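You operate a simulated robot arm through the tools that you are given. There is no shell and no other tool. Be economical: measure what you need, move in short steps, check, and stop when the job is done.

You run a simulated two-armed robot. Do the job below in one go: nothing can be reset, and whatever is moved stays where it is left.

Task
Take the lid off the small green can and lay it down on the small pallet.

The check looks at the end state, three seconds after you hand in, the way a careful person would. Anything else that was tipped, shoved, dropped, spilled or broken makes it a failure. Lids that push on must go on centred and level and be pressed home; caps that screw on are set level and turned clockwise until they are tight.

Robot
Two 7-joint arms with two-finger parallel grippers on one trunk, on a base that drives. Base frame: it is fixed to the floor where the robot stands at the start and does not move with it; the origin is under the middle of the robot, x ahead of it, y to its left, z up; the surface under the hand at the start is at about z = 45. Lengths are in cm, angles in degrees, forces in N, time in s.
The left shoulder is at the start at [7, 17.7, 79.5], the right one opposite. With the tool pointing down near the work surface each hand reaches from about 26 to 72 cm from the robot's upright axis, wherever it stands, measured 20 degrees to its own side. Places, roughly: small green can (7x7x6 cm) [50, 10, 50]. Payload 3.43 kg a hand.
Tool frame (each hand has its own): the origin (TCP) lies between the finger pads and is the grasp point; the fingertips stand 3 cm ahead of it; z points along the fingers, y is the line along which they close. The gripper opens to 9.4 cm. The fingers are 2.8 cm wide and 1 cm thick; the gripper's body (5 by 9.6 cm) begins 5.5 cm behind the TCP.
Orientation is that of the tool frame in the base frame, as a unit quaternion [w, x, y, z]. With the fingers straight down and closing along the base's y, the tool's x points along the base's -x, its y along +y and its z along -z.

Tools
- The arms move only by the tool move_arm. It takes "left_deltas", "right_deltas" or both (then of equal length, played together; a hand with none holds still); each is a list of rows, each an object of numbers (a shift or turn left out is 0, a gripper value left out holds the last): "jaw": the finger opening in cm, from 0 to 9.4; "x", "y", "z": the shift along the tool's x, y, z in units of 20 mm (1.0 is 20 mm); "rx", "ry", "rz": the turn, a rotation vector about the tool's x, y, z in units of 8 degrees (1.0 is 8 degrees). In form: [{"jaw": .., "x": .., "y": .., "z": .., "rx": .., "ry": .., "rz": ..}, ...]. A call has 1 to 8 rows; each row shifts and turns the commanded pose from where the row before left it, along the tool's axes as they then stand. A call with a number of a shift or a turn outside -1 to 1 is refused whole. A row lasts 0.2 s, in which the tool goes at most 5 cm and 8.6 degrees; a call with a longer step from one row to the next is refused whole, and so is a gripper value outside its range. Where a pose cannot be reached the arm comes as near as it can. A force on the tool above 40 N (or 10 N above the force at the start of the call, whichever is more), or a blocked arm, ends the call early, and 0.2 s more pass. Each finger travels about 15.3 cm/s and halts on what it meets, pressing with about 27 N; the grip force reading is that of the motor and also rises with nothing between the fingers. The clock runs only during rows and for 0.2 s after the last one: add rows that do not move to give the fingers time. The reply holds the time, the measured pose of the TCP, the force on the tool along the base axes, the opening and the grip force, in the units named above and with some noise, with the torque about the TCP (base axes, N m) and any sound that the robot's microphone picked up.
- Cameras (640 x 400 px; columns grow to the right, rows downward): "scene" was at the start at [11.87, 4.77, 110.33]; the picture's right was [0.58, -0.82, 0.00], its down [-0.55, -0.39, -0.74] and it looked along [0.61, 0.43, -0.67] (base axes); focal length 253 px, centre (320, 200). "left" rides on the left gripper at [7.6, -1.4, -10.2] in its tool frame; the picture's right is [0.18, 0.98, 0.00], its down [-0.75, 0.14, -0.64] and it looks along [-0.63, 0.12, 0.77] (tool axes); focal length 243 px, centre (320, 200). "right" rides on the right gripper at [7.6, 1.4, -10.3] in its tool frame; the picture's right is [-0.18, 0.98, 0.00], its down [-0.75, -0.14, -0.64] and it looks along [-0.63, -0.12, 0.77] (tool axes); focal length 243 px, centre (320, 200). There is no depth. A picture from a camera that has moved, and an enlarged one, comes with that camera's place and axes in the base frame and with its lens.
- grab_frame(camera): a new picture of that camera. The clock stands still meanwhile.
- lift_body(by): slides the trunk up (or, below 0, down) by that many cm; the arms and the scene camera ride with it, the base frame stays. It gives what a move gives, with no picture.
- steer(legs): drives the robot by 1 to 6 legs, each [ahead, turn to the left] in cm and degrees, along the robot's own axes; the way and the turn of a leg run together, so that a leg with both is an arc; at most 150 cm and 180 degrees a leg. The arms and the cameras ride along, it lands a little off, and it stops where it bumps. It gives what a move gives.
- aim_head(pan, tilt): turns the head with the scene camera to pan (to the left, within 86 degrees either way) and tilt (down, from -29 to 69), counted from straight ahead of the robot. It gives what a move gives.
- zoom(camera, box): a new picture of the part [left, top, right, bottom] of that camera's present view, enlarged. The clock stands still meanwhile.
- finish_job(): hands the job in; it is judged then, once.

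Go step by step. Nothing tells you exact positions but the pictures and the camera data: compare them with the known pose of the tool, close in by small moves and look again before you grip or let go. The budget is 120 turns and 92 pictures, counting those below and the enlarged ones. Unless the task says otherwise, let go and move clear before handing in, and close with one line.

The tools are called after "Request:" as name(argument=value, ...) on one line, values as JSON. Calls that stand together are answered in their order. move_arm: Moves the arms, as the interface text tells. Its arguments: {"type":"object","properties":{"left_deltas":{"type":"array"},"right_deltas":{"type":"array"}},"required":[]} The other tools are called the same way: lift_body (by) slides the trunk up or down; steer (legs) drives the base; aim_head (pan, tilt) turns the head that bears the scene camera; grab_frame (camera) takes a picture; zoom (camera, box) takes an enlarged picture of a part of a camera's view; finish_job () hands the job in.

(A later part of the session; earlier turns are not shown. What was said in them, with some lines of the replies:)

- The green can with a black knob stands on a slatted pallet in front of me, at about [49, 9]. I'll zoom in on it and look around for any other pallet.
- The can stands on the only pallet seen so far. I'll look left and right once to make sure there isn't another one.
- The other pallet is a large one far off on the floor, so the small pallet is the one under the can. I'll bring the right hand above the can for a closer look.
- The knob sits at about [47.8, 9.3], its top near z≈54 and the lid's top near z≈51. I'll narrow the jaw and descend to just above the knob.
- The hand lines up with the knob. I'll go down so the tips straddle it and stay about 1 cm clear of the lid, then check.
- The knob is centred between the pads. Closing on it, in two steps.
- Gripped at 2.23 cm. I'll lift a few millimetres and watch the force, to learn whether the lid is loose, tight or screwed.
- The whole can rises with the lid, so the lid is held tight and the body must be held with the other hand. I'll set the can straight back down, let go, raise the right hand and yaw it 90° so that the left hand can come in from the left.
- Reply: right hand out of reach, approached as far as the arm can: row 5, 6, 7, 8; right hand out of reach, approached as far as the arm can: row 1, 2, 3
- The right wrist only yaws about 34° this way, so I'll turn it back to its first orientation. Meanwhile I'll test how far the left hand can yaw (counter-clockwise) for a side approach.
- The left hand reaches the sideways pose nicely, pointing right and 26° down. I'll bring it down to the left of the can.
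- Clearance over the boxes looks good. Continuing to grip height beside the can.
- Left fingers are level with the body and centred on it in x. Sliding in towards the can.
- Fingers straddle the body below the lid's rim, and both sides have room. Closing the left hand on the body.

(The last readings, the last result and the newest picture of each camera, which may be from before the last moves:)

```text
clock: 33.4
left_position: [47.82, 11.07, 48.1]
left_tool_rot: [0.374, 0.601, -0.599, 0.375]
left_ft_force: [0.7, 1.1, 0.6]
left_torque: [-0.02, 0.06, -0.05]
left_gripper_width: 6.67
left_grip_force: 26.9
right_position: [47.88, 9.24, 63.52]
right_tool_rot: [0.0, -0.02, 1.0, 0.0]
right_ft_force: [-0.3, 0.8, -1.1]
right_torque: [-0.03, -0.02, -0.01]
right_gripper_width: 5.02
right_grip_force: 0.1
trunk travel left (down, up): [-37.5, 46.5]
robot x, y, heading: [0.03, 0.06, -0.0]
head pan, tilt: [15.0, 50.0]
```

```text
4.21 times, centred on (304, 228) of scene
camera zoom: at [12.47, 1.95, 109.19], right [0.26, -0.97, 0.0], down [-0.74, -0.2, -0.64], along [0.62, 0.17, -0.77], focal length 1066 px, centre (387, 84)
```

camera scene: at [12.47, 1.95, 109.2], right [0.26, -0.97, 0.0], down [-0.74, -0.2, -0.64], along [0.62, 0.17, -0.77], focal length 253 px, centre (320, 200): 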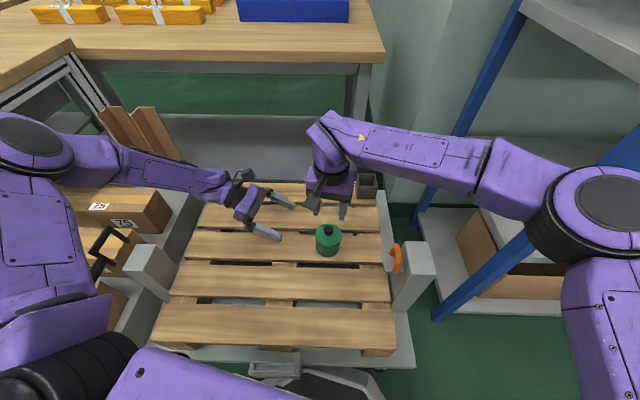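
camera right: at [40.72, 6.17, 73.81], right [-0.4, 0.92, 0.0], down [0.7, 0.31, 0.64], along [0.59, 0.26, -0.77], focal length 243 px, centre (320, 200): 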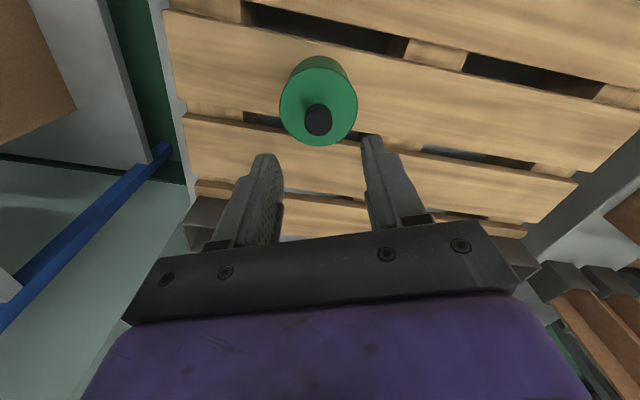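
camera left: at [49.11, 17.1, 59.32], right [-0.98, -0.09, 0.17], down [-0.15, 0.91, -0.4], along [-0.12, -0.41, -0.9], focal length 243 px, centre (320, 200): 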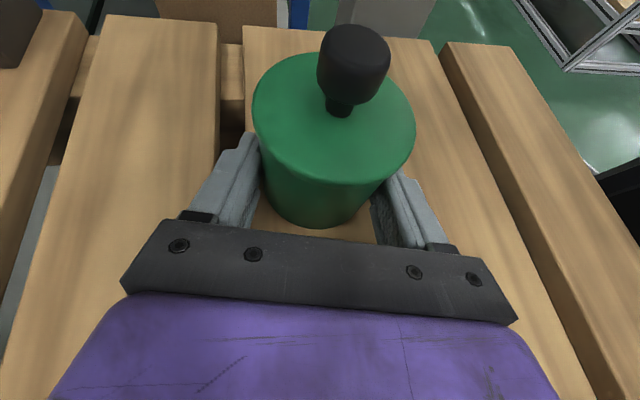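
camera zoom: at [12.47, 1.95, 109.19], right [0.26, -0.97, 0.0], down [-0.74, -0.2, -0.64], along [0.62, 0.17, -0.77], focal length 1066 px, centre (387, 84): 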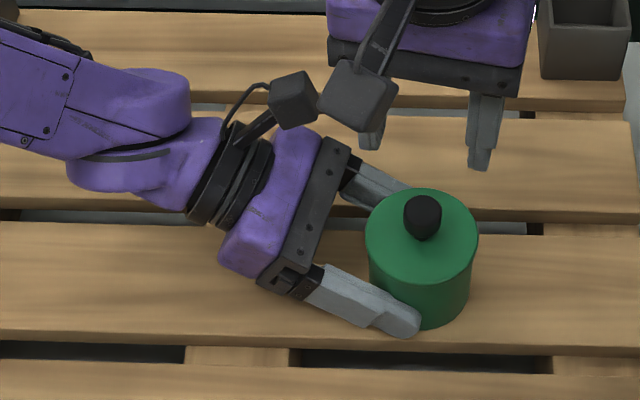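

The body is held firmly (6.67 cm); the can centred itself about 0.4 cm towards me. Now the right hand comes down on the knob again.

Request:
move_arm(right_deltas=[{"x": 0.2, "z": 0.8}, {"z": 0.8}, {"z": 0.8}, {"z": 0.6}, {}])

Request:
grab_frame(camera="right")

Request:
zoom(camera="scene", box=[240, 180, 368, 275])

```text
clock: 34.6
left_position: [47.63, 11.19, 47.99]
left_tool_rot: [0.375, 0.6, -0.599, 0.375]
left_ft_force: [-0.2, 1.0, 1.4]
left_torque: [-0.07, 0.06, -0.02]
left_gripper_width: 6.71
left_grip_force: 26.8
right_position: [47.44, 9.32, 57.56]
right_tool_rot: [0.001, -0.019, 1.0, 0.0]
right_ft_force: [0.0, -0.4, 0.3]
right_torque: [0.01, 0.0, 0.01]
right_gripper_width: 5.01
right_grip_force: 0.1
trunk travel left (down, up): [-37.5, 46.5]
robot x, y, heading: [0.54, 0.26, -0.2]
head pan, tilt: [15.0, 50.0]
```

```text
54 pictures are left
camera right: at [39.76, 10.41, 67.86], right [0.15, 0.99, 0.0], down [0.76, -0.11, 0.64], along [0.64, -0.09, -0.77], focal length 243 px, centre (320, 200)
```

right: 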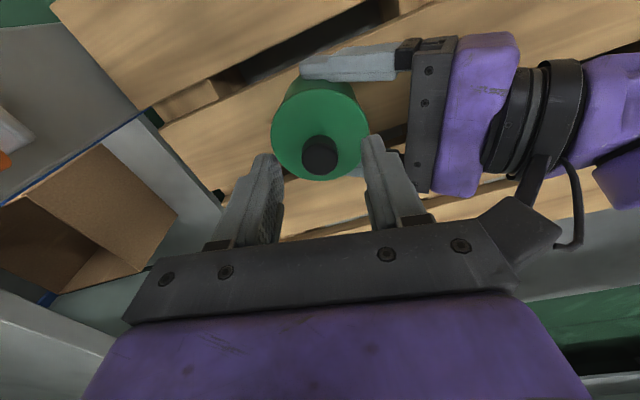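

```text
4.21 times, centred on (304, 228) of scene
camera zoom: at [12.46, 1.95, 109.2], right [0.26, -0.97, 0.0], down [-0.74, -0.2, -0.64], along [0.62, 0.17, -0.77], focal length 1066 px, centre (387, 84)
```

zoom: 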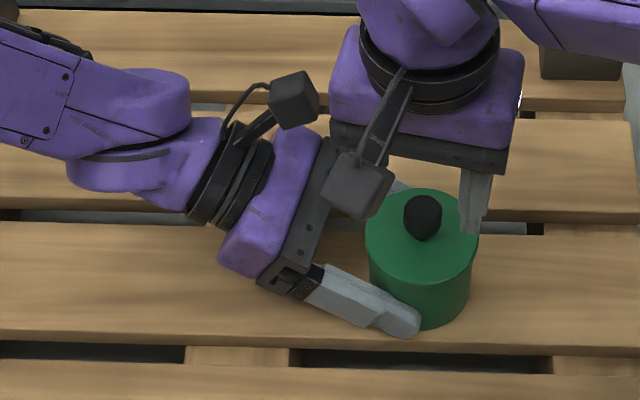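

Request:
move_arm(right_deltas=[{"z": 0.35}, {"z": 0.35}, {"z": 0.35}, {"z": 0.12}, {}])

Request:
zoom(camera="right", box=[224, 70, 416, 190])

Request:
grab_frame(camera="left")

```text
clock: 35.8
left_position: [47.75, 11.18, 47.98]
left_tool_rot: [0.374, 0.601, -0.599, 0.375]
left_ft_force: [0.3, 1.2, 1.5]
left_torque: [-0.05, 0.05, -0.05]
left_gripper_width: 6.68
left_grip_force: 27.2
right_position: [47.4, 9.25, 55.09]
right_tool_rot: [0.001, -0.019, 1.0, 0.0]
right_ft_force: [0.7, -0.4, 0.4]
right_torque: [0.0, 0.0, -0.01]
right_gripper_width: 4.98
right_grip_force: 0.1
trunk travel left (down, up): [-37.5, 46.5]
robot x, y, heading: [-0.2, 0.06, 0.3]
head pan, tilt: [15.0, 50.0]
```

```text
3.33 times, centred on (320, 130) of right
camera zoom: at [39.79, 10.37, 65.49], right [0.15, 0.99, 0.0], down [0.76, -0.11, 0.64], along [0.64, -0.09, -0.77], focal length 809 px, centre (320, 433)
```

zoom: 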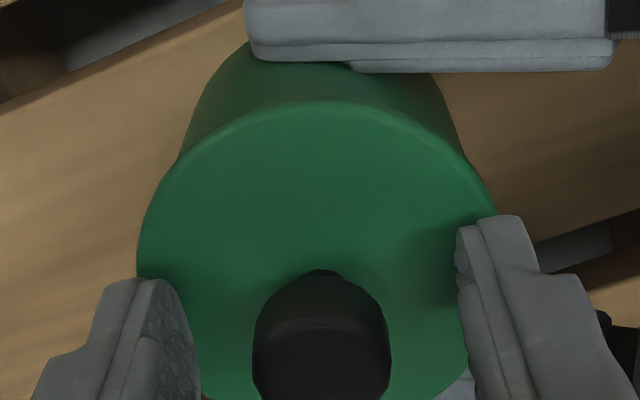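

```text
51 pictures are left
camera left: at [49.11, 17.1, 59.33], right [-0.98, -0.09, 0.17], down [-0.14, 0.91, -0.4], along [-0.12, -0.41, -0.9], focal length 243 px, centre (320, 200)
```

left: 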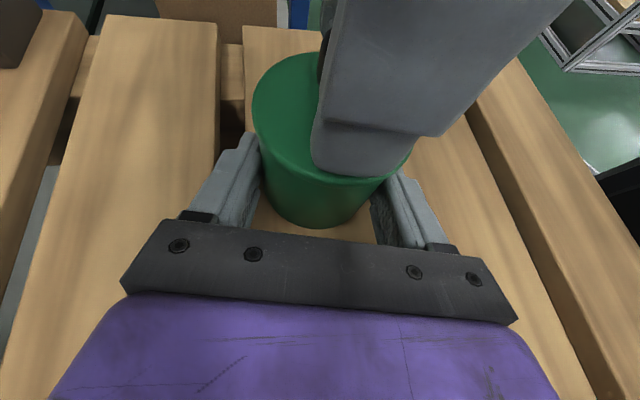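

Clear of contact and centred. Closing on the knob and giving a small pull of 2–3 mm.

Request:
move_arm(right_deltas=[{"jaw": 3}, {"jaw": 2.6}, {"jaw": 2.2}, {"jaw": 1.5}, {}, {}])

Request:
move_arm(right_deltas=[{"z": -0.07}, {"z": -0.07}, {}])

```text
clock: 37.2
left_position: [47.79, 11.07, 47.98]
left_tool_rot: [0.374, 0.601, -0.599, 0.375]
left_ft_force: [-1.0, 2.9, 2.8]
left_torque: [-0.27, 0.1, -0.05]
left_gripper_width: 6.66
left_grip_force: 26.6
right_position: [47.47, 9.13, 55.16]
right_tool_rot: [0.0, -0.02, 1.0, 0.0]
right_ft_force: [-0.4, -2.6, 0.1]
right_torque: [-0.05, 0.03, 0.03]
right_gripper_width: 2.21
right_grip_force: 26.7
trunk travel left (down, up): [-37.5, 46.5]
robot x, y, heading: [0.18, 0.32, 0.0]
head pan, tilt: [15.0, 50.0]
```

```text
clock: 38.0
left_position: [47.77, 11.25, 48.12]
left_tool_rot: [0.374, 0.601, -0.598, 0.375]
left_ft_force: [0.1, 0.4, 2.2]
left_torque: [-0.05, 0.02, 0.03]
left_gripper_width: 6.69
left_grip_force: 26.8
right_position: [47.51, 9.21, 55.38]
right_tool_rot: [0.0, -0.019, 1.0, 0.0]
right_ft_force: [0.6, -0.1, -0.1]
right_torque: [-0.01, 0.01, 0.0]
right_gripper_width: 2.23
right_grip_force: 27.1
trunk travel left (down, up): [-37.5, 46.5]
robot x, y, heading: [0.36, -0.07, -0.1]
head pan, tilt: [15.0, 50.0]
heard: snap
```

A snap was heard and the pull force is gone, so the push-on lid has come free. I'll lift a little more and check.

Request:
move_arm(right_deltas=[{"z": -0.2}, {"z": -0.2}, {"z": -0.3}, {"z": -0.4}, {}])

Request:
grab_frame(camera="left")

Request:
zoom(camera="scene", box=[240, 180, 368, 275])

```text
clock: 39.2
left_position: [47.69, 11.11, 47.99]
left_tool_rot: [0.374, 0.601, -0.599, 0.375]
left_ft_force: [0.0, 0.8, 1.4]
left_torque: [-0.06, 0.09, -0.02]
left_gripper_width: 6.71
left_grip_force: 26.6
right_position: [47.36, 9.15, 57.59]
right_tool_rot: [0.0, -0.019, 1.0, 0.001]
right_ft_force: [0.5, 0.0, 0.0]
right_torque: [0.02, -0.01, 0.01]
right_gripper_width: 2.23
right_grip_force: 27.1
trunk travel left (down, up): [-37.5, 46.5]
robot x, y, heading: [0.22, -0.1, 0.1]
head pan, tilt: [15.0, 50.0]
```

```text
50 pictures are left
camera left: at [49.11, 17.1, 59.32], right [-0.98, -0.09, 0.17], down [-0.14, 0.91, -0.4], along [-0.12, -0.41, -0.9], focal length 243 px, centre (320, 200)
```

left: 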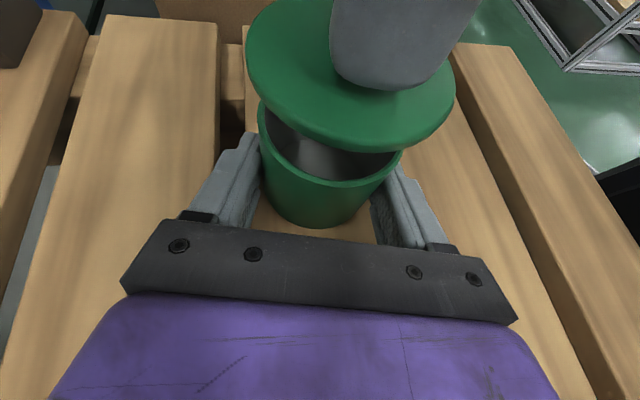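

```text
4.21 times, centred on (304, 228) of scene
camera zoom: at [12.47, 1.95, 109.19], right [0.26, -0.97, 0.0], down [-0.74, -0.2, -0.64], along [0.62, 0.17, -0.77], focal length 1066 px, centre (387, 84)
```

zoom: 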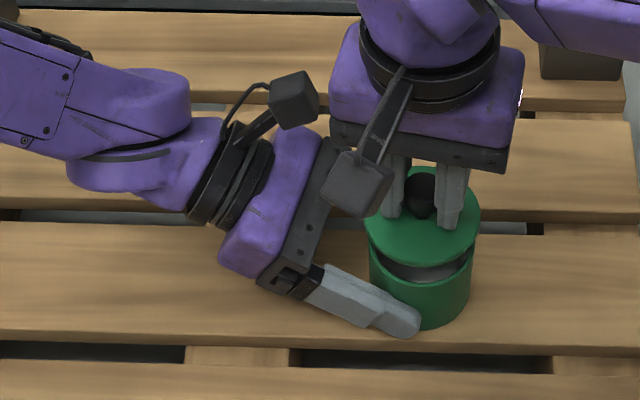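

The lid is off, and the open can stays in the left hand. I'll raise the lid, carry it to the free slat nearer me, about [36.3, 7], and then release the can with the left hand.

Request:
move_arm(right_deltas=[{"z": -0.8}, {"z": -0.8}, {"z": -0.6}, {"x": 0.8}, {"x": 0.8}, {"x": 0.8}, {"x": 0.8, "y": -0.3}, {}])

Request:
move_arm(right_deltas=[{"x": 0.8, "y": -0.3}, {"x": 0.8, "y": -0.3}, {"x": 0.7, "y": -0.3}, {}])

Request:
grab_frame(camera="scene")

Request:
grab_frame(camera="right")

```text
clock: 41.0
left_position: [47.68, 11.13, 47.88]
left_tool_rot: [0.374, 0.601, -0.599, 0.375]
left_ft_force: [-0.1, -0.2, 1.7]
left_torque: [-0.08, 0.08, -0.01]
left_gripper_width: 6.67
left_grip_force: 27.2
right_position: [40.97, 8.37, 62.18]
right_tool_rot: [0.0, -0.02, 1.0, 0.0]
right_ft_force: [0.1, -0.1, -0.7]
right_torque: [0.02, -0.02, 0.0]
right_gripper_width: 2.24
right_grip_force: 27.1
trunk travel left (down, up): [-37.5, 46.5]
robot x, y, heading: [0.15, -0.07, 0.1]
head pan, tilt: [15.0, 50.0]
```

```text
clock: 42.0
left_position: [47.76, 11.17, 48.15]
left_tool_rot: [0.374, 0.6, -0.599, 0.375]
left_ft_force: [0.2, -0.2, 0.4]
left_torque: [-0.04, 0.06, -0.05]
left_gripper_width: 6.7
left_grip_force: 27.0
right_position: [36.5, 6.3, 62.07]
right_tool_rot: [-0.001, -0.019, 1.0, 0.0]
right_ft_force: [0.2, -0.5, 0.3]
right_torque: [0.04, 0.03, 0.0]
right_gripper_width: 2.25
right_grip_force: 27.2
trunk travel left (down, up): [-37.5, 46.5]
robot x, y, heading: [0.05, -0.07, 0.1]
head pan, tilt: [15.0, 50.0]
```

```text
48 pictures are left
camera scene: at [12.46, 1.95, 109.2], right [0.26, -0.97, 0.0], down [-0.74, -0.2, -0.64], along [0.62, 0.17, -0.77], focal length 253 px, centre (320, 200)
```

scene: 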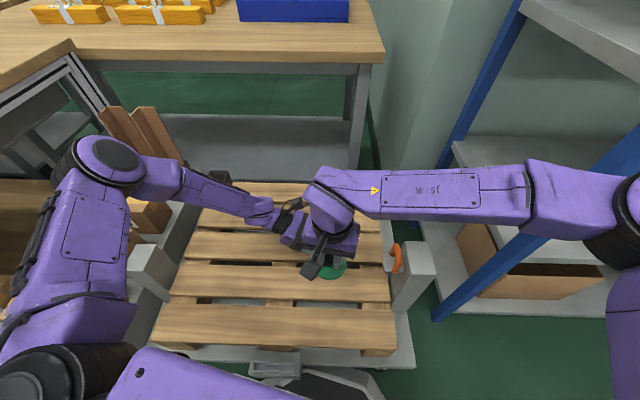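

```text
47 pictures are left
camera right: at [28.85, 7.53, 72.34], right [0.15, 0.99, 0.0], down [0.76, -0.11, 0.64], along [0.64, -0.09, -0.77], focal length 243 px, centre (320, 200)
```

right: 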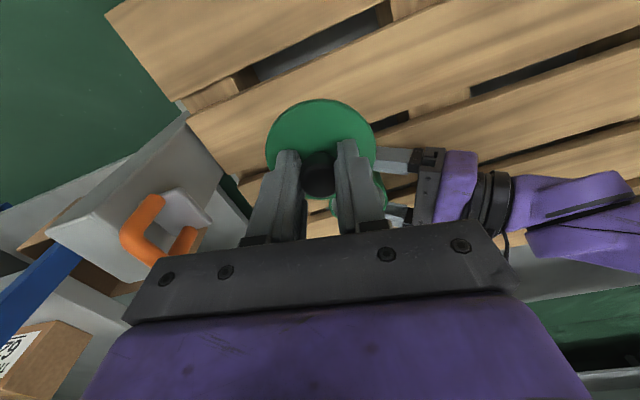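

Request:
move_arm(right_deltas=[{"z": 0.8}, {"z": 0.8}, {"z": 0.8}, {"z": 0.8}, {"z": 0.8}, {"z": 0.5}, {}])

Request:
zoom(camera="scene", box=[240, 210, 400, 335])

Request:
grab_frame(camera="right")

```text
clock: 43.6
left_position: [47.74, 11.23, 48.01]
left_tool_rot: [0.374, 0.601, -0.598, 0.375]
left_ft_force: [-0.4, 0.7, 0.2]
left_torque: [-0.05, 0.04, -0.03]
left_gripper_width: 6.68
left_grip_force: 26.7
right_position: [36.51, 6.46, 53.06]
right_tool_rot: [0.0, -0.019, 1.0, 0.0]
right_ft_force: [0.2, 0.5, -0.2]
right_torque: [-0.02, -0.02, 0.02]
right_gripper_width: 2.22
right_grip_force: 27.2
trunk travel left (down, up): [-37.5, 46.5]
robot x, y, heading: [0.09, -0.09, 0.3]
head pan, tilt: [15.0, 50.0]
```

```text
3.20 times, centred on (320, 272) of scene
camera zoom: at [12.46, 1.95, 109.19], right [0.26, -0.97, 0.0], down [-0.74, -0.2, -0.64], along [0.62, 0.17, -0.77], focal length 811 px, centre (320, -32)
```

zoom: 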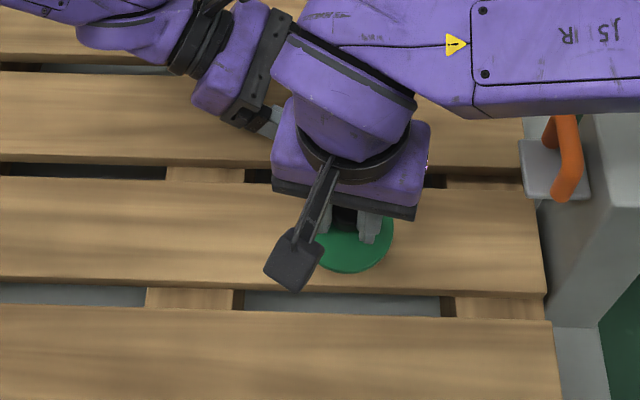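

```text
45 pictures are left
camera right: at [28.84, 7.58, 63.32], right [0.15, 0.99, 0.0], down [0.76, -0.11, 0.64], along [0.64, -0.09, -0.77], focal length 243 px, centre (320, 200)
```

right: 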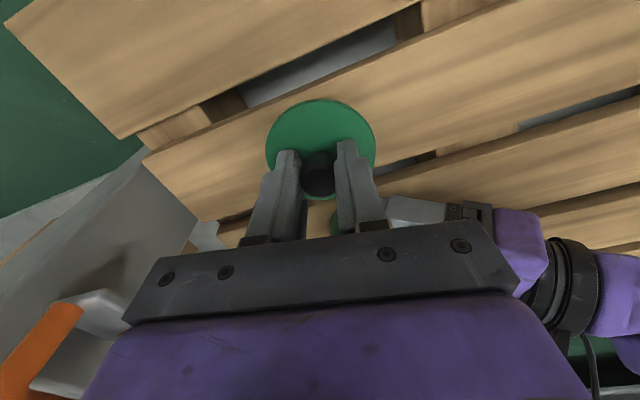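

Request:
move_arm(right_deltas=[{"z": 0.4}, {"z": 0.3}, {"z": 0.2}, {}])

Request:
zoom(camera="scene", box=[284, 250, 364, 310])

```text
clock: 44.6
left_position: [47.71, 11.22, 48.0]
left_tool_rot: [0.374, 0.601, -0.599, 0.375]
left_ft_force: [-0.5, -0.6, 1.4]
left_torque: [-0.08, 0.01, -0.05]
left_gripper_width: 6.69
left_grip_force: 26.9
right_position: [36.57, 6.45, 51.21]
right_tool_rot: [0.0, -0.019, 1.0, 0.0]
right_ft_force: [0.5, 0.0, -0.1]
right_torque: [-0.01, -0.01, -0.01]
right_gripper_width: 2.24
right_grip_force: 27.1
trunk travel left (down, up): [-37.5, 46.5]
robot x, y, heading: [0.12, 0.12, 0.2]
head pan, tilt: [15.0, 50.0]
```

```text
6.67 times, centred on (324, 280) of scene
camera zoom: at [12.47, 1.95, 109.19], right [0.26, -0.97, 0.0], down [-0.74, -0.2, -0.64], along [0.62, 0.17, -0.77], focal length 1689 px, centre (293, -333)
```

zoom: 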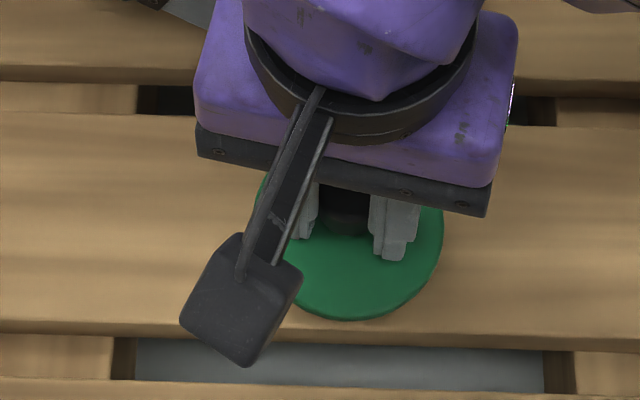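

The lid sits about 0.7 cm towards me of the slat's middle. I'll shift it and lower until light contact.

Request:
move_arm(right_deltas=[{"x": -0.35}, {"z": 0.15}, {"z": 0.1}, {}])

Request:
zoom(camera="scene", box=[284, 250, 364, 310])

```text
clock: 45.6
left_position: [47.69, 11.21, 47.91]
left_tool_rot: [0.374, 0.601, -0.599, 0.374]
left_ft_force: [-0.1, 0.3, 0.9]
left_torque: [-0.08, 0.04, 0.01]
left_gripper_width: 6.7
left_grip_force: 26.9
right_position: [37.29, 6.44, 50.64]
right_tool_rot: [0.0, -0.019, 1.0, -0.001]
right_ft_force: [0.7, 0.3, 0.0]
right_torque: [0.0, -0.01, 0.01]
right_gripper_width: 2.23
right_grip_force: 26.5
trunk travel left (down, up): [-37.5, 46.5]
robot x, y, heading: [-0.39, -0.43, 0.1]
head pan, tilt: [15.0, 50.0]
```

```text
6.67 times, centred on (324, 280) of scene
camera zoom: at [12.47, 1.95, 109.19], right [0.26, -0.97, 0.0], down [-0.74, -0.2, -0.64], along [0.62, 0.17, -0.77], focal length 1689 px, centre (293, -333)
```

zoom: 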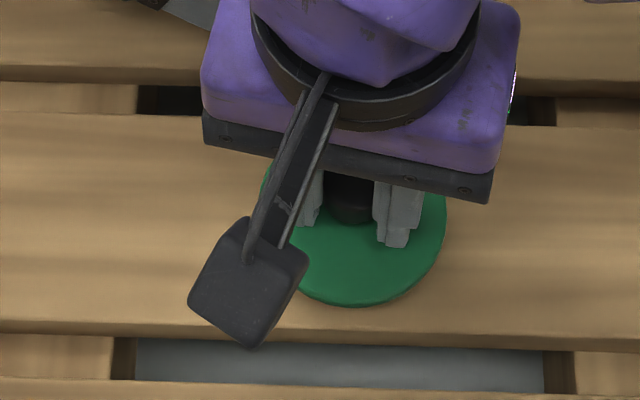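

Request:
move_arm(right_deltas=[{"z": 0.1}, {"z": 0.1}, {}])

Request:
move_arm(right_deltas=[{"z": 0.1}, {"z": 0.05}, {}])

```text
clock: 46.4
left_position: [47.72, 11.18, 48.09]
left_tool_rot: [0.375, 0.6, -0.599, 0.375]
left_ft_force: [0.5, -0.7, 0.9]
left_torque: [-0.05, 0.02, 0.01]
left_gripper_width: 6.69
left_grip_force: 27.1
right_position: [37.18, 6.5, 50.28]
right_tool_rot: [0.0, -0.019, 1.0, 0.0]
right_ft_force: [0.4, -0.6, -0.8]
right_torque: [-0.02, -0.03, -0.02]
right_gripper_width: 2.25
right_grip_force: 27.4
trunk travel left (down, up): [-37.5, 46.5]
robot x, y, heading: [0.14, -0.42, -0.0]
head pan, tilt: [15.0, 50.0]
```

```text
clock: 47.2
left_position: [47.68, 11.25, 48.02]
left_tool_rot: [0.374, 0.601, -0.599, 0.375]
left_ft_force: [0.5, 0.0, 0.3]
left_torque: [-0.05, 0.03, -0.01]
left_gripper_width: 6.66
left_grip_force: 26.8
right_position: [37.16, 6.32, 50.0]
right_tool_rot: [0.001, -0.02, 1.0, 0.0]
right_ft_force: [-1.1, -0.2, -0.2]
right_torque: [-0.02, 0.02, -0.02]
right_gripper_width: 2.24
right_grip_force: 26.9
trunk travel left (down, up): [-37.5, 46.5]
robot x, y, heading: [0.11, -0.01, -0.0]
head pan, tilt: [15.0, 50.0]
```

Request:
move_arm(right_deltas=[{"z": 0.08}, {"z": 0.07}, {}])

Request:
move_arm(right_deltas=[{"z": 0.08}, {"z": 0.07}, {}])

Request:
zoom(camera="scene", box=[284, 250, 364, 310])

```text
clock: 48.0
left_position: [47.83, 11.21, 48.11]
left_tool_rot: [0.374, 0.601, -0.599, 0.375]
left_ft_force: [-0.1, -0.9, 0.1]
left_torque: [-0.03, 0.06, -0.01]
left_gripper_width: 6.67
left_grip_force: 27.0
right_position: [37.17, 6.32, 49.81]
right_tool_rot: [0.0, -0.02, 1.0, 0.0]
right_ft_force: [-0.8, 0.2, -1.0]
right_torque: [0.04, 0.0, -0.03]
right_gripper_width: 2.24
right_grip_force: 27.5
trunk travel left (down, up): [-37.5, 46.5]
robot x, y, heading: [-0.01, -0.07, -0.0]
head pan, tilt: [15.0, 50.0]
```

```text
clock: 48.8
left_position: [47.66, 11.17, 47.97]
left_tool_rot: [0.374, 0.6, -0.599, 0.375]
left_ft_force: [0.1, 1.5, 0.9]
left_torque: [0.0, 0.01, 0.03]
left_gripper_width: 6.68
left_grip_force: 26.8
right_position: [37.27, 6.42, 49.38]
right_tool_rot: [0.0, -0.02, 1.0, 0.0]
right_ft_force: [0.5, 0.5, 0.5]
right_torque: [0.0, -0.02, 0.01]
right_gripper_width: 2.26
right_grip_force: 26.8
trunk travel left (down, up): [-37.5, 46.5]
robot x, y, heading: [-0.22, 0.08, -0.0]
head pan, tilt: [15.0, 50.0]
```

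```text
6.67 times, centred on (324, 280) of scene
camera zoom: at [12.47, 1.95, 109.19], right [0.26, -0.97, 0.0], down [-0.74, -0.2, -0.64], along [0.62, 0.17, -0.77], focal length 1689 px, centre (293, -333)
```

zoom: 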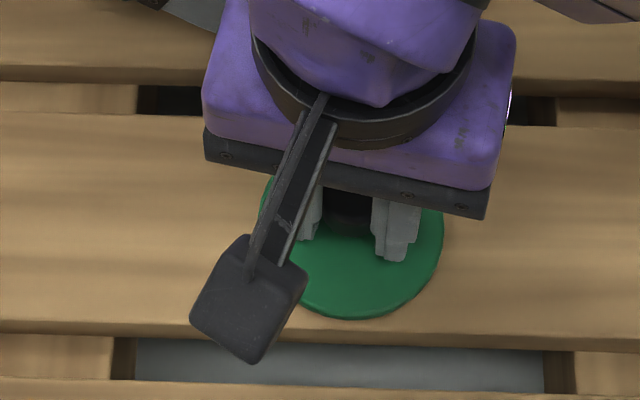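

No contact yet; continuing in 2–3 mm steps.

Request:
move_arm(right_deltas=[{"z": 0.07}, {"z": 0.06}, {}])

Request:
move_arm(right_deltas=[{"z": 0.06}, {"z": 0.06}, {}])

```text
clock: 49.6
left_position: [47.77, 11.11, 47.84]
left_tool_rot: [0.375, 0.6, -0.599, 0.375]
left_ft_force: [0.0, 1.0, 0.8]
left_torque: [-0.05, 0.03, 0.02]
left_gripper_width: 6.66
left_grip_force: 27.0
right_position: [37.15, 6.45, 49.24]
right_tool_rot: [0.0, -0.019, 1.0, -0.001]
right_ft_force: [-0.2, 0.2, 0.0]
right_torque: [0.01, -0.01, 0.03]
right_gripper_width: 2.19
right_grip_force: 27.1
trunk travel left (down, up): [-37.5, 46.5]
robot x, y, heading: [-0.17, -0.14, 0.1]
head pan, tilt: [15.0, 50.0]
```

```text
clock: 50.4
left_position: [47.6, 11.07, 48.03]
left_tool_rot: [0.374, 0.601, -0.598, 0.376]
left_ft_force: [-0.9, -0.7, -0.6]
left_torque: [0.03, 0.0, -0.01]
left_gripper_width: 6.67
left_grip_force: 27.3
right_position: [37.17, 6.37, 49.07]
right_tool_rot: [0.0, -0.019, 1.0, 0.001]
right_ft_force: [0.1, -2.9, 13.1]
right_torque: [-0.11, 0.14, -0.02]
right_gripper_width: 2.23
right_grip_force: 26.8
trunk travel left (down, up): [-37.5, 46.5]
robot x, y, heading: [0.05, 0.0, 0.1]
head pan, tilt: [15.0, 50.0]
```

Contact with the slat. I'll ease off 1 mm, then open and check.

Request:
move_arm(right_deltas=[{"z": -0.05}, {"jaw": 2.6}, {"jaw": 3.5}, {"jaw": 5}, {}])

Request:
zoom(camera="scene", box=[284, 250, 364, 310])

Request:
zoom(camera="right", box=[224, 70, 416, 190])

```text
clock: 51.6
left_position: [47.65, 11.22, 48.01]
left_tool_rot: [0.373, 0.601, -0.598, 0.376]
left_ft_force: [-0.2, 0.1, 0.4]
left_torque: [-0.07, 0.02, 0.0]
left_gripper_width: 6.66
left_grip_force: 27.3
right_position: [37.2, 6.38, 49.02]
right_tool_rot: [0.001, -0.019, 1.0, 0.0]
right_ft_force: [0.0, 0.6, -0.3]
right_torque: [0.03, 0.0, 0.02]
right_gripper_width: 5.0
right_grip_force: 0.1
trunk travel left (down, up): [-37.5, 46.5]
robot x, y, heading: [-0.31, 0.26, -0.0]
head pan, tilt: [15.0, 50.0]
```

```text
6.67 times, centred on (324, 280) of scene
camera zoom: at [12.47, 1.95, 109.19], right [0.26, -0.97, 0.0], down [-0.74, -0.2, -0.64], along [0.62, 0.17, -0.77], focal length 1689 px, centre (293, -333)
```

zoom: 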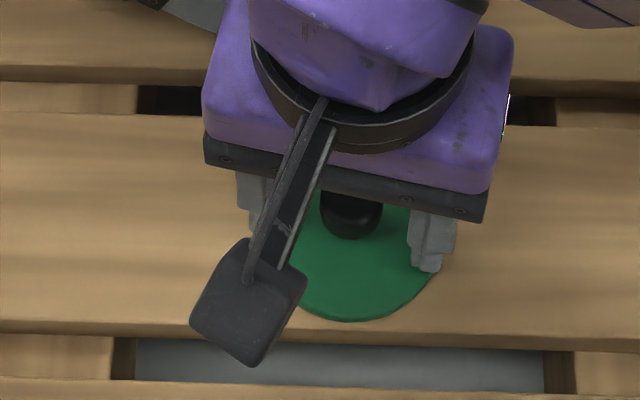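

```text
3.33 times, centred on (320, 130) of right
camera zoom: at [29.55, 7.6, 59.37], right [0.15, 0.99, 0.0], down [0.76, -0.11, 0.64], along [0.64, -0.09, -0.77], focal length 809 px, centre (320, 433)
```

zoom: 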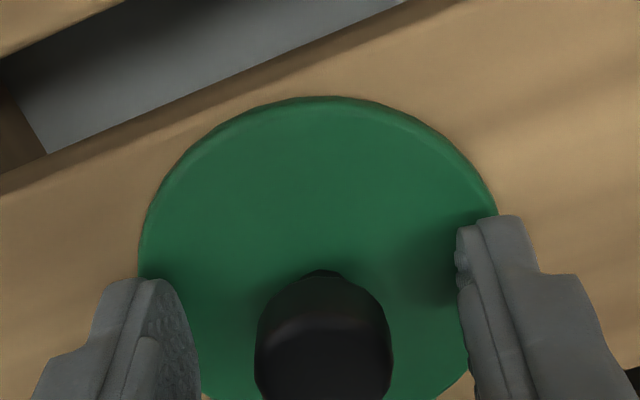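

The lid lies on the slat, released. I'll lift the right hand straight up, and open the left hand gently to let go of the can.

Request:
move_arm(right_deltas=[{"z": -0.5}, {"z": -0.9}, {"z": -0.9}, {"z": -0.9}, {"z": -0.9}, {"z": -0.9}, {"z": -0.9}, {"z": -0.9}])

Request:
move_arm(left_deltas=[{"jaw": 7.2}, {"jaw": 8}, {"jaw": 9.4}, {}])

Request:
grab_frame(camera="left")

Request:
zoom(camera="scene", box=[240, 180, 400, 305])

```text
clock: 53.4
left_position: [47.69, 11.22, 48.0]
left_tool_rot: [0.374, 0.601, -0.598, 0.376]
left_ft_force: [-0.4, 0.2, 1.1]
left_torque: [-0.05, 0.05, -0.01]
left_gripper_width: 6.65
left_grip_force: 26.8
right_position: [37.21, 6.3, 62.71]
right_tool_rot: [0.0, -0.019, 1.0, 0.0]
right_ft_force: [0.1, -0.7, 0.7]
right_torque: [0.02, -0.02, 0.0]
right_gripper_width: 5.04
right_grip_force: 0.1
trunk travel left (down, up): [-37.5, 46.5]
robot x, y, heading: [0.08, -0.24, 0.1]
head pan, tilt: [15.0, 50.0]
```

```text
clock: 54.4
left_position: [47.75, 11.09, 47.77]
left_tool_rot: [0.374, 0.601, -0.598, 0.375]
left_ft_force: [0.4, 0.8, -0.4]
left_torque: [0.05, -0.01, 0.01]
left_gripper_width: 9.41
left_grip_force: 0.0
right_position: [37.45, 6.4, 62.66]
right_tool_rot: [0.0, -0.019, 1.0, 0.0]
right_ft_force: [-0.3, -1.1, 0.5]
right_torque: [0.0, 0.02, 0.01]
right_gripper_width: 5.02
right_grip_force: 0.0
trunk travel left (down, up): [-37.5, 46.5]
robot x, y, heading: [0.2, -0.02, -0.1]
head pan, tilt: [15.0, 50.0]
```

```text
39 pictures are left
camera left: at [49.12, 17.1, 59.32], right [-0.98, -0.09, 0.17], down [-0.15, 0.91, -0.4], along [-0.12, -0.41, -0.9], focal length 243 px, centre (320, 200)
```

left: 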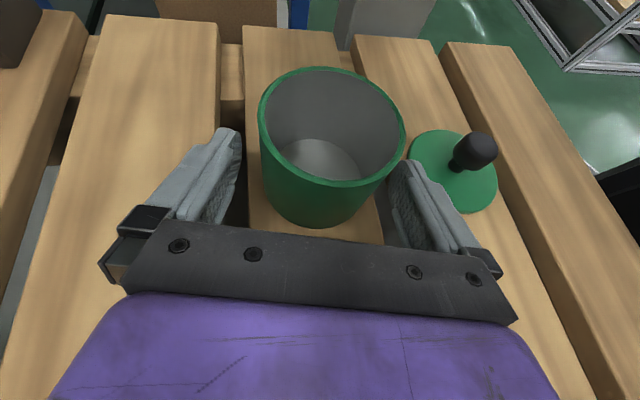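

```text
3.20 times, centred on (320, 242) of scene
camera zoom: at [12.47, 1.95, 109.19], right [0.26, -0.97, 0.0], down [-0.74, -0.2, -0.64], along [0.62, 0.17, -0.77], focal length 811 px, centre (320, 64)
```

zoom: 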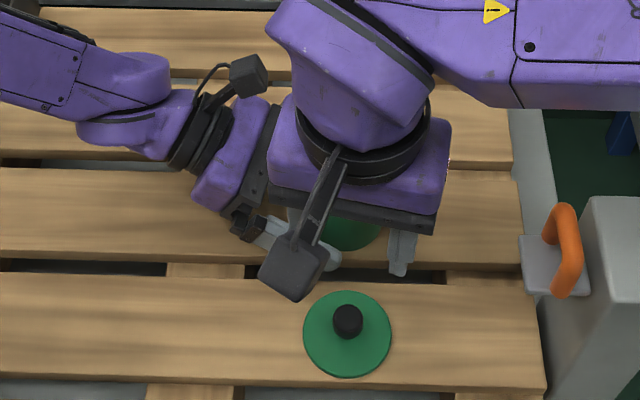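

Both objects stand well. Backing the left hand straight out to the left, then up, and raising the right hand.

Request:
move_arm(left_deltas=[{"z": -0.6, "x": -0.27}, {"z": -0.8, "x": -0.37}, {"z": -0.8, "x": -0.37}, {"z": -0.8, "x": -0.37}, {"z": -0.8, "x": -0.37}, {"z": -0.8, "x": 0.5}, {"z": -0.8, "x": 0.7}, {}])

Request:
move_arm(right_deltas=[{"z": -0.9}, {"z": -0.9}, {"z": -0.9}, {"z": -0.9}, {"y": -0.9}, {"y": -0.9}, {"y": -0.9}, {}])

Request:
grab_frame(camera="scene")

Request:
zoom(camera="scene", box=[270, 200, 400, 310])

```text
clock: 56.2
left_position: [47.73, 21.36, 51.73]
left_tool_rot: [0.374, 0.6, -0.599, 0.375]
left_ft_force: [-0.2, 0.5, -0.1]
left_torque: [0.0, -0.02, 0.01]
left_gripper_width: 9.42
left_grip_force: 0.0
right_position: [37.27, 6.43, 62.75]
right_tool_rot: [-0.002, -0.019, 1.0, 0.0]
right_ft_force: [0.4, 0.5, -0.7]
right_torque: [0.01, -0.03, 0.01]
right_gripper_width: 4.99
right_grip_force: 0.0
trunk travel left (down, up): [-37.5, 46.5]
robot x, y, heading: [0.12, -0.05, -0.1]
head pan, tilt: [15.0, 50.0]
```

```text
clock: 58.0
left_position: [47.68, 21.46, 51.77]
left_tool_rot: [0.374, 0.6, -0.599, 0.375]
left_ft_force: [-0.8, 0.1, -0.1]
left_torque: [-0.05, 0.0, 0.0]
left_gripper_width: 9.42
left_grip_force: 0.1
right_position: [37.55, 1.17, 69.95]
right_tool_rot: [0.0, -0.019, 1.0, 0.0]
right_ft_force: [-0.7, 0.1, 0.2]
right_torque: [-0.02, 0.01, -0.01]
right_gripper_width: 5.01
right_grip_force: 0.1
trunk travel left (down, up): [-37.5, 46.5]
robot x, y, heading: [-0.09, 0.01, 0.0]
head pan, tilt: [15.0, 50.0]
```

```text
37 pictures are left
camera scene: at [12.48, 1.96, 109.19], right [0.26, -0.97, 0.0], down [-0.74, -0.2, -0.64], along [0.62, 0.17, -0.77], focal length 253 px, centre (320, 200)
```

scene: 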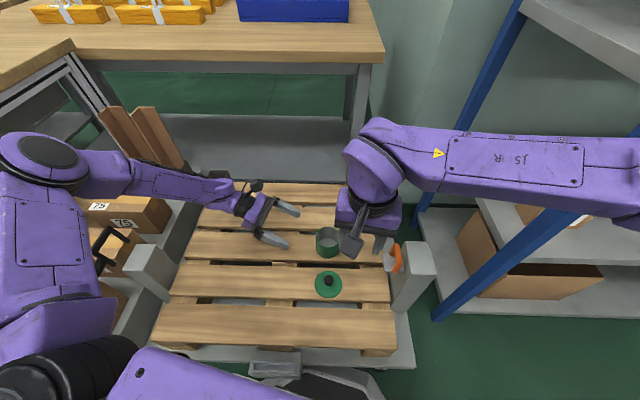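

```text
3.64 times, centred on (335, 255) of scene
camera zoom: at [12.48, 1.96, 109.19], right [0.26, -0.97, 0.0], down [-0.74, -0.2, -0.64], along [0.62, 0.17, -0.77], focal length 921 px, centre (266, 0)
```

zoom: 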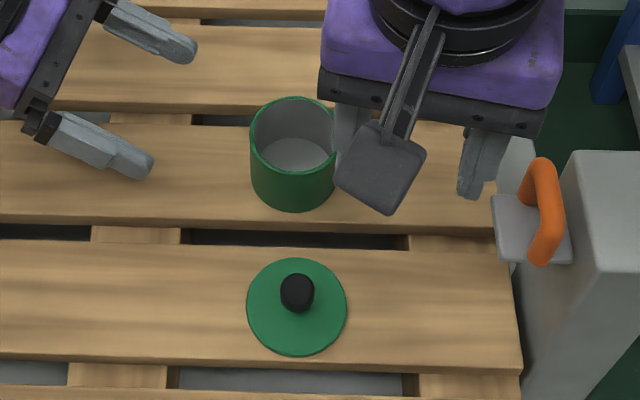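

The lid lies flat on the pallet, the open can stands upright where it was, and both hands are clear. Handing in.

Request:
finish_job()

```text
The job is handed in.
```

The green can's lid is off and lies knob up on a slat of the small pallet. The can stands upright beside it, about 0.4 cm from where it began, and nothing else was touched.
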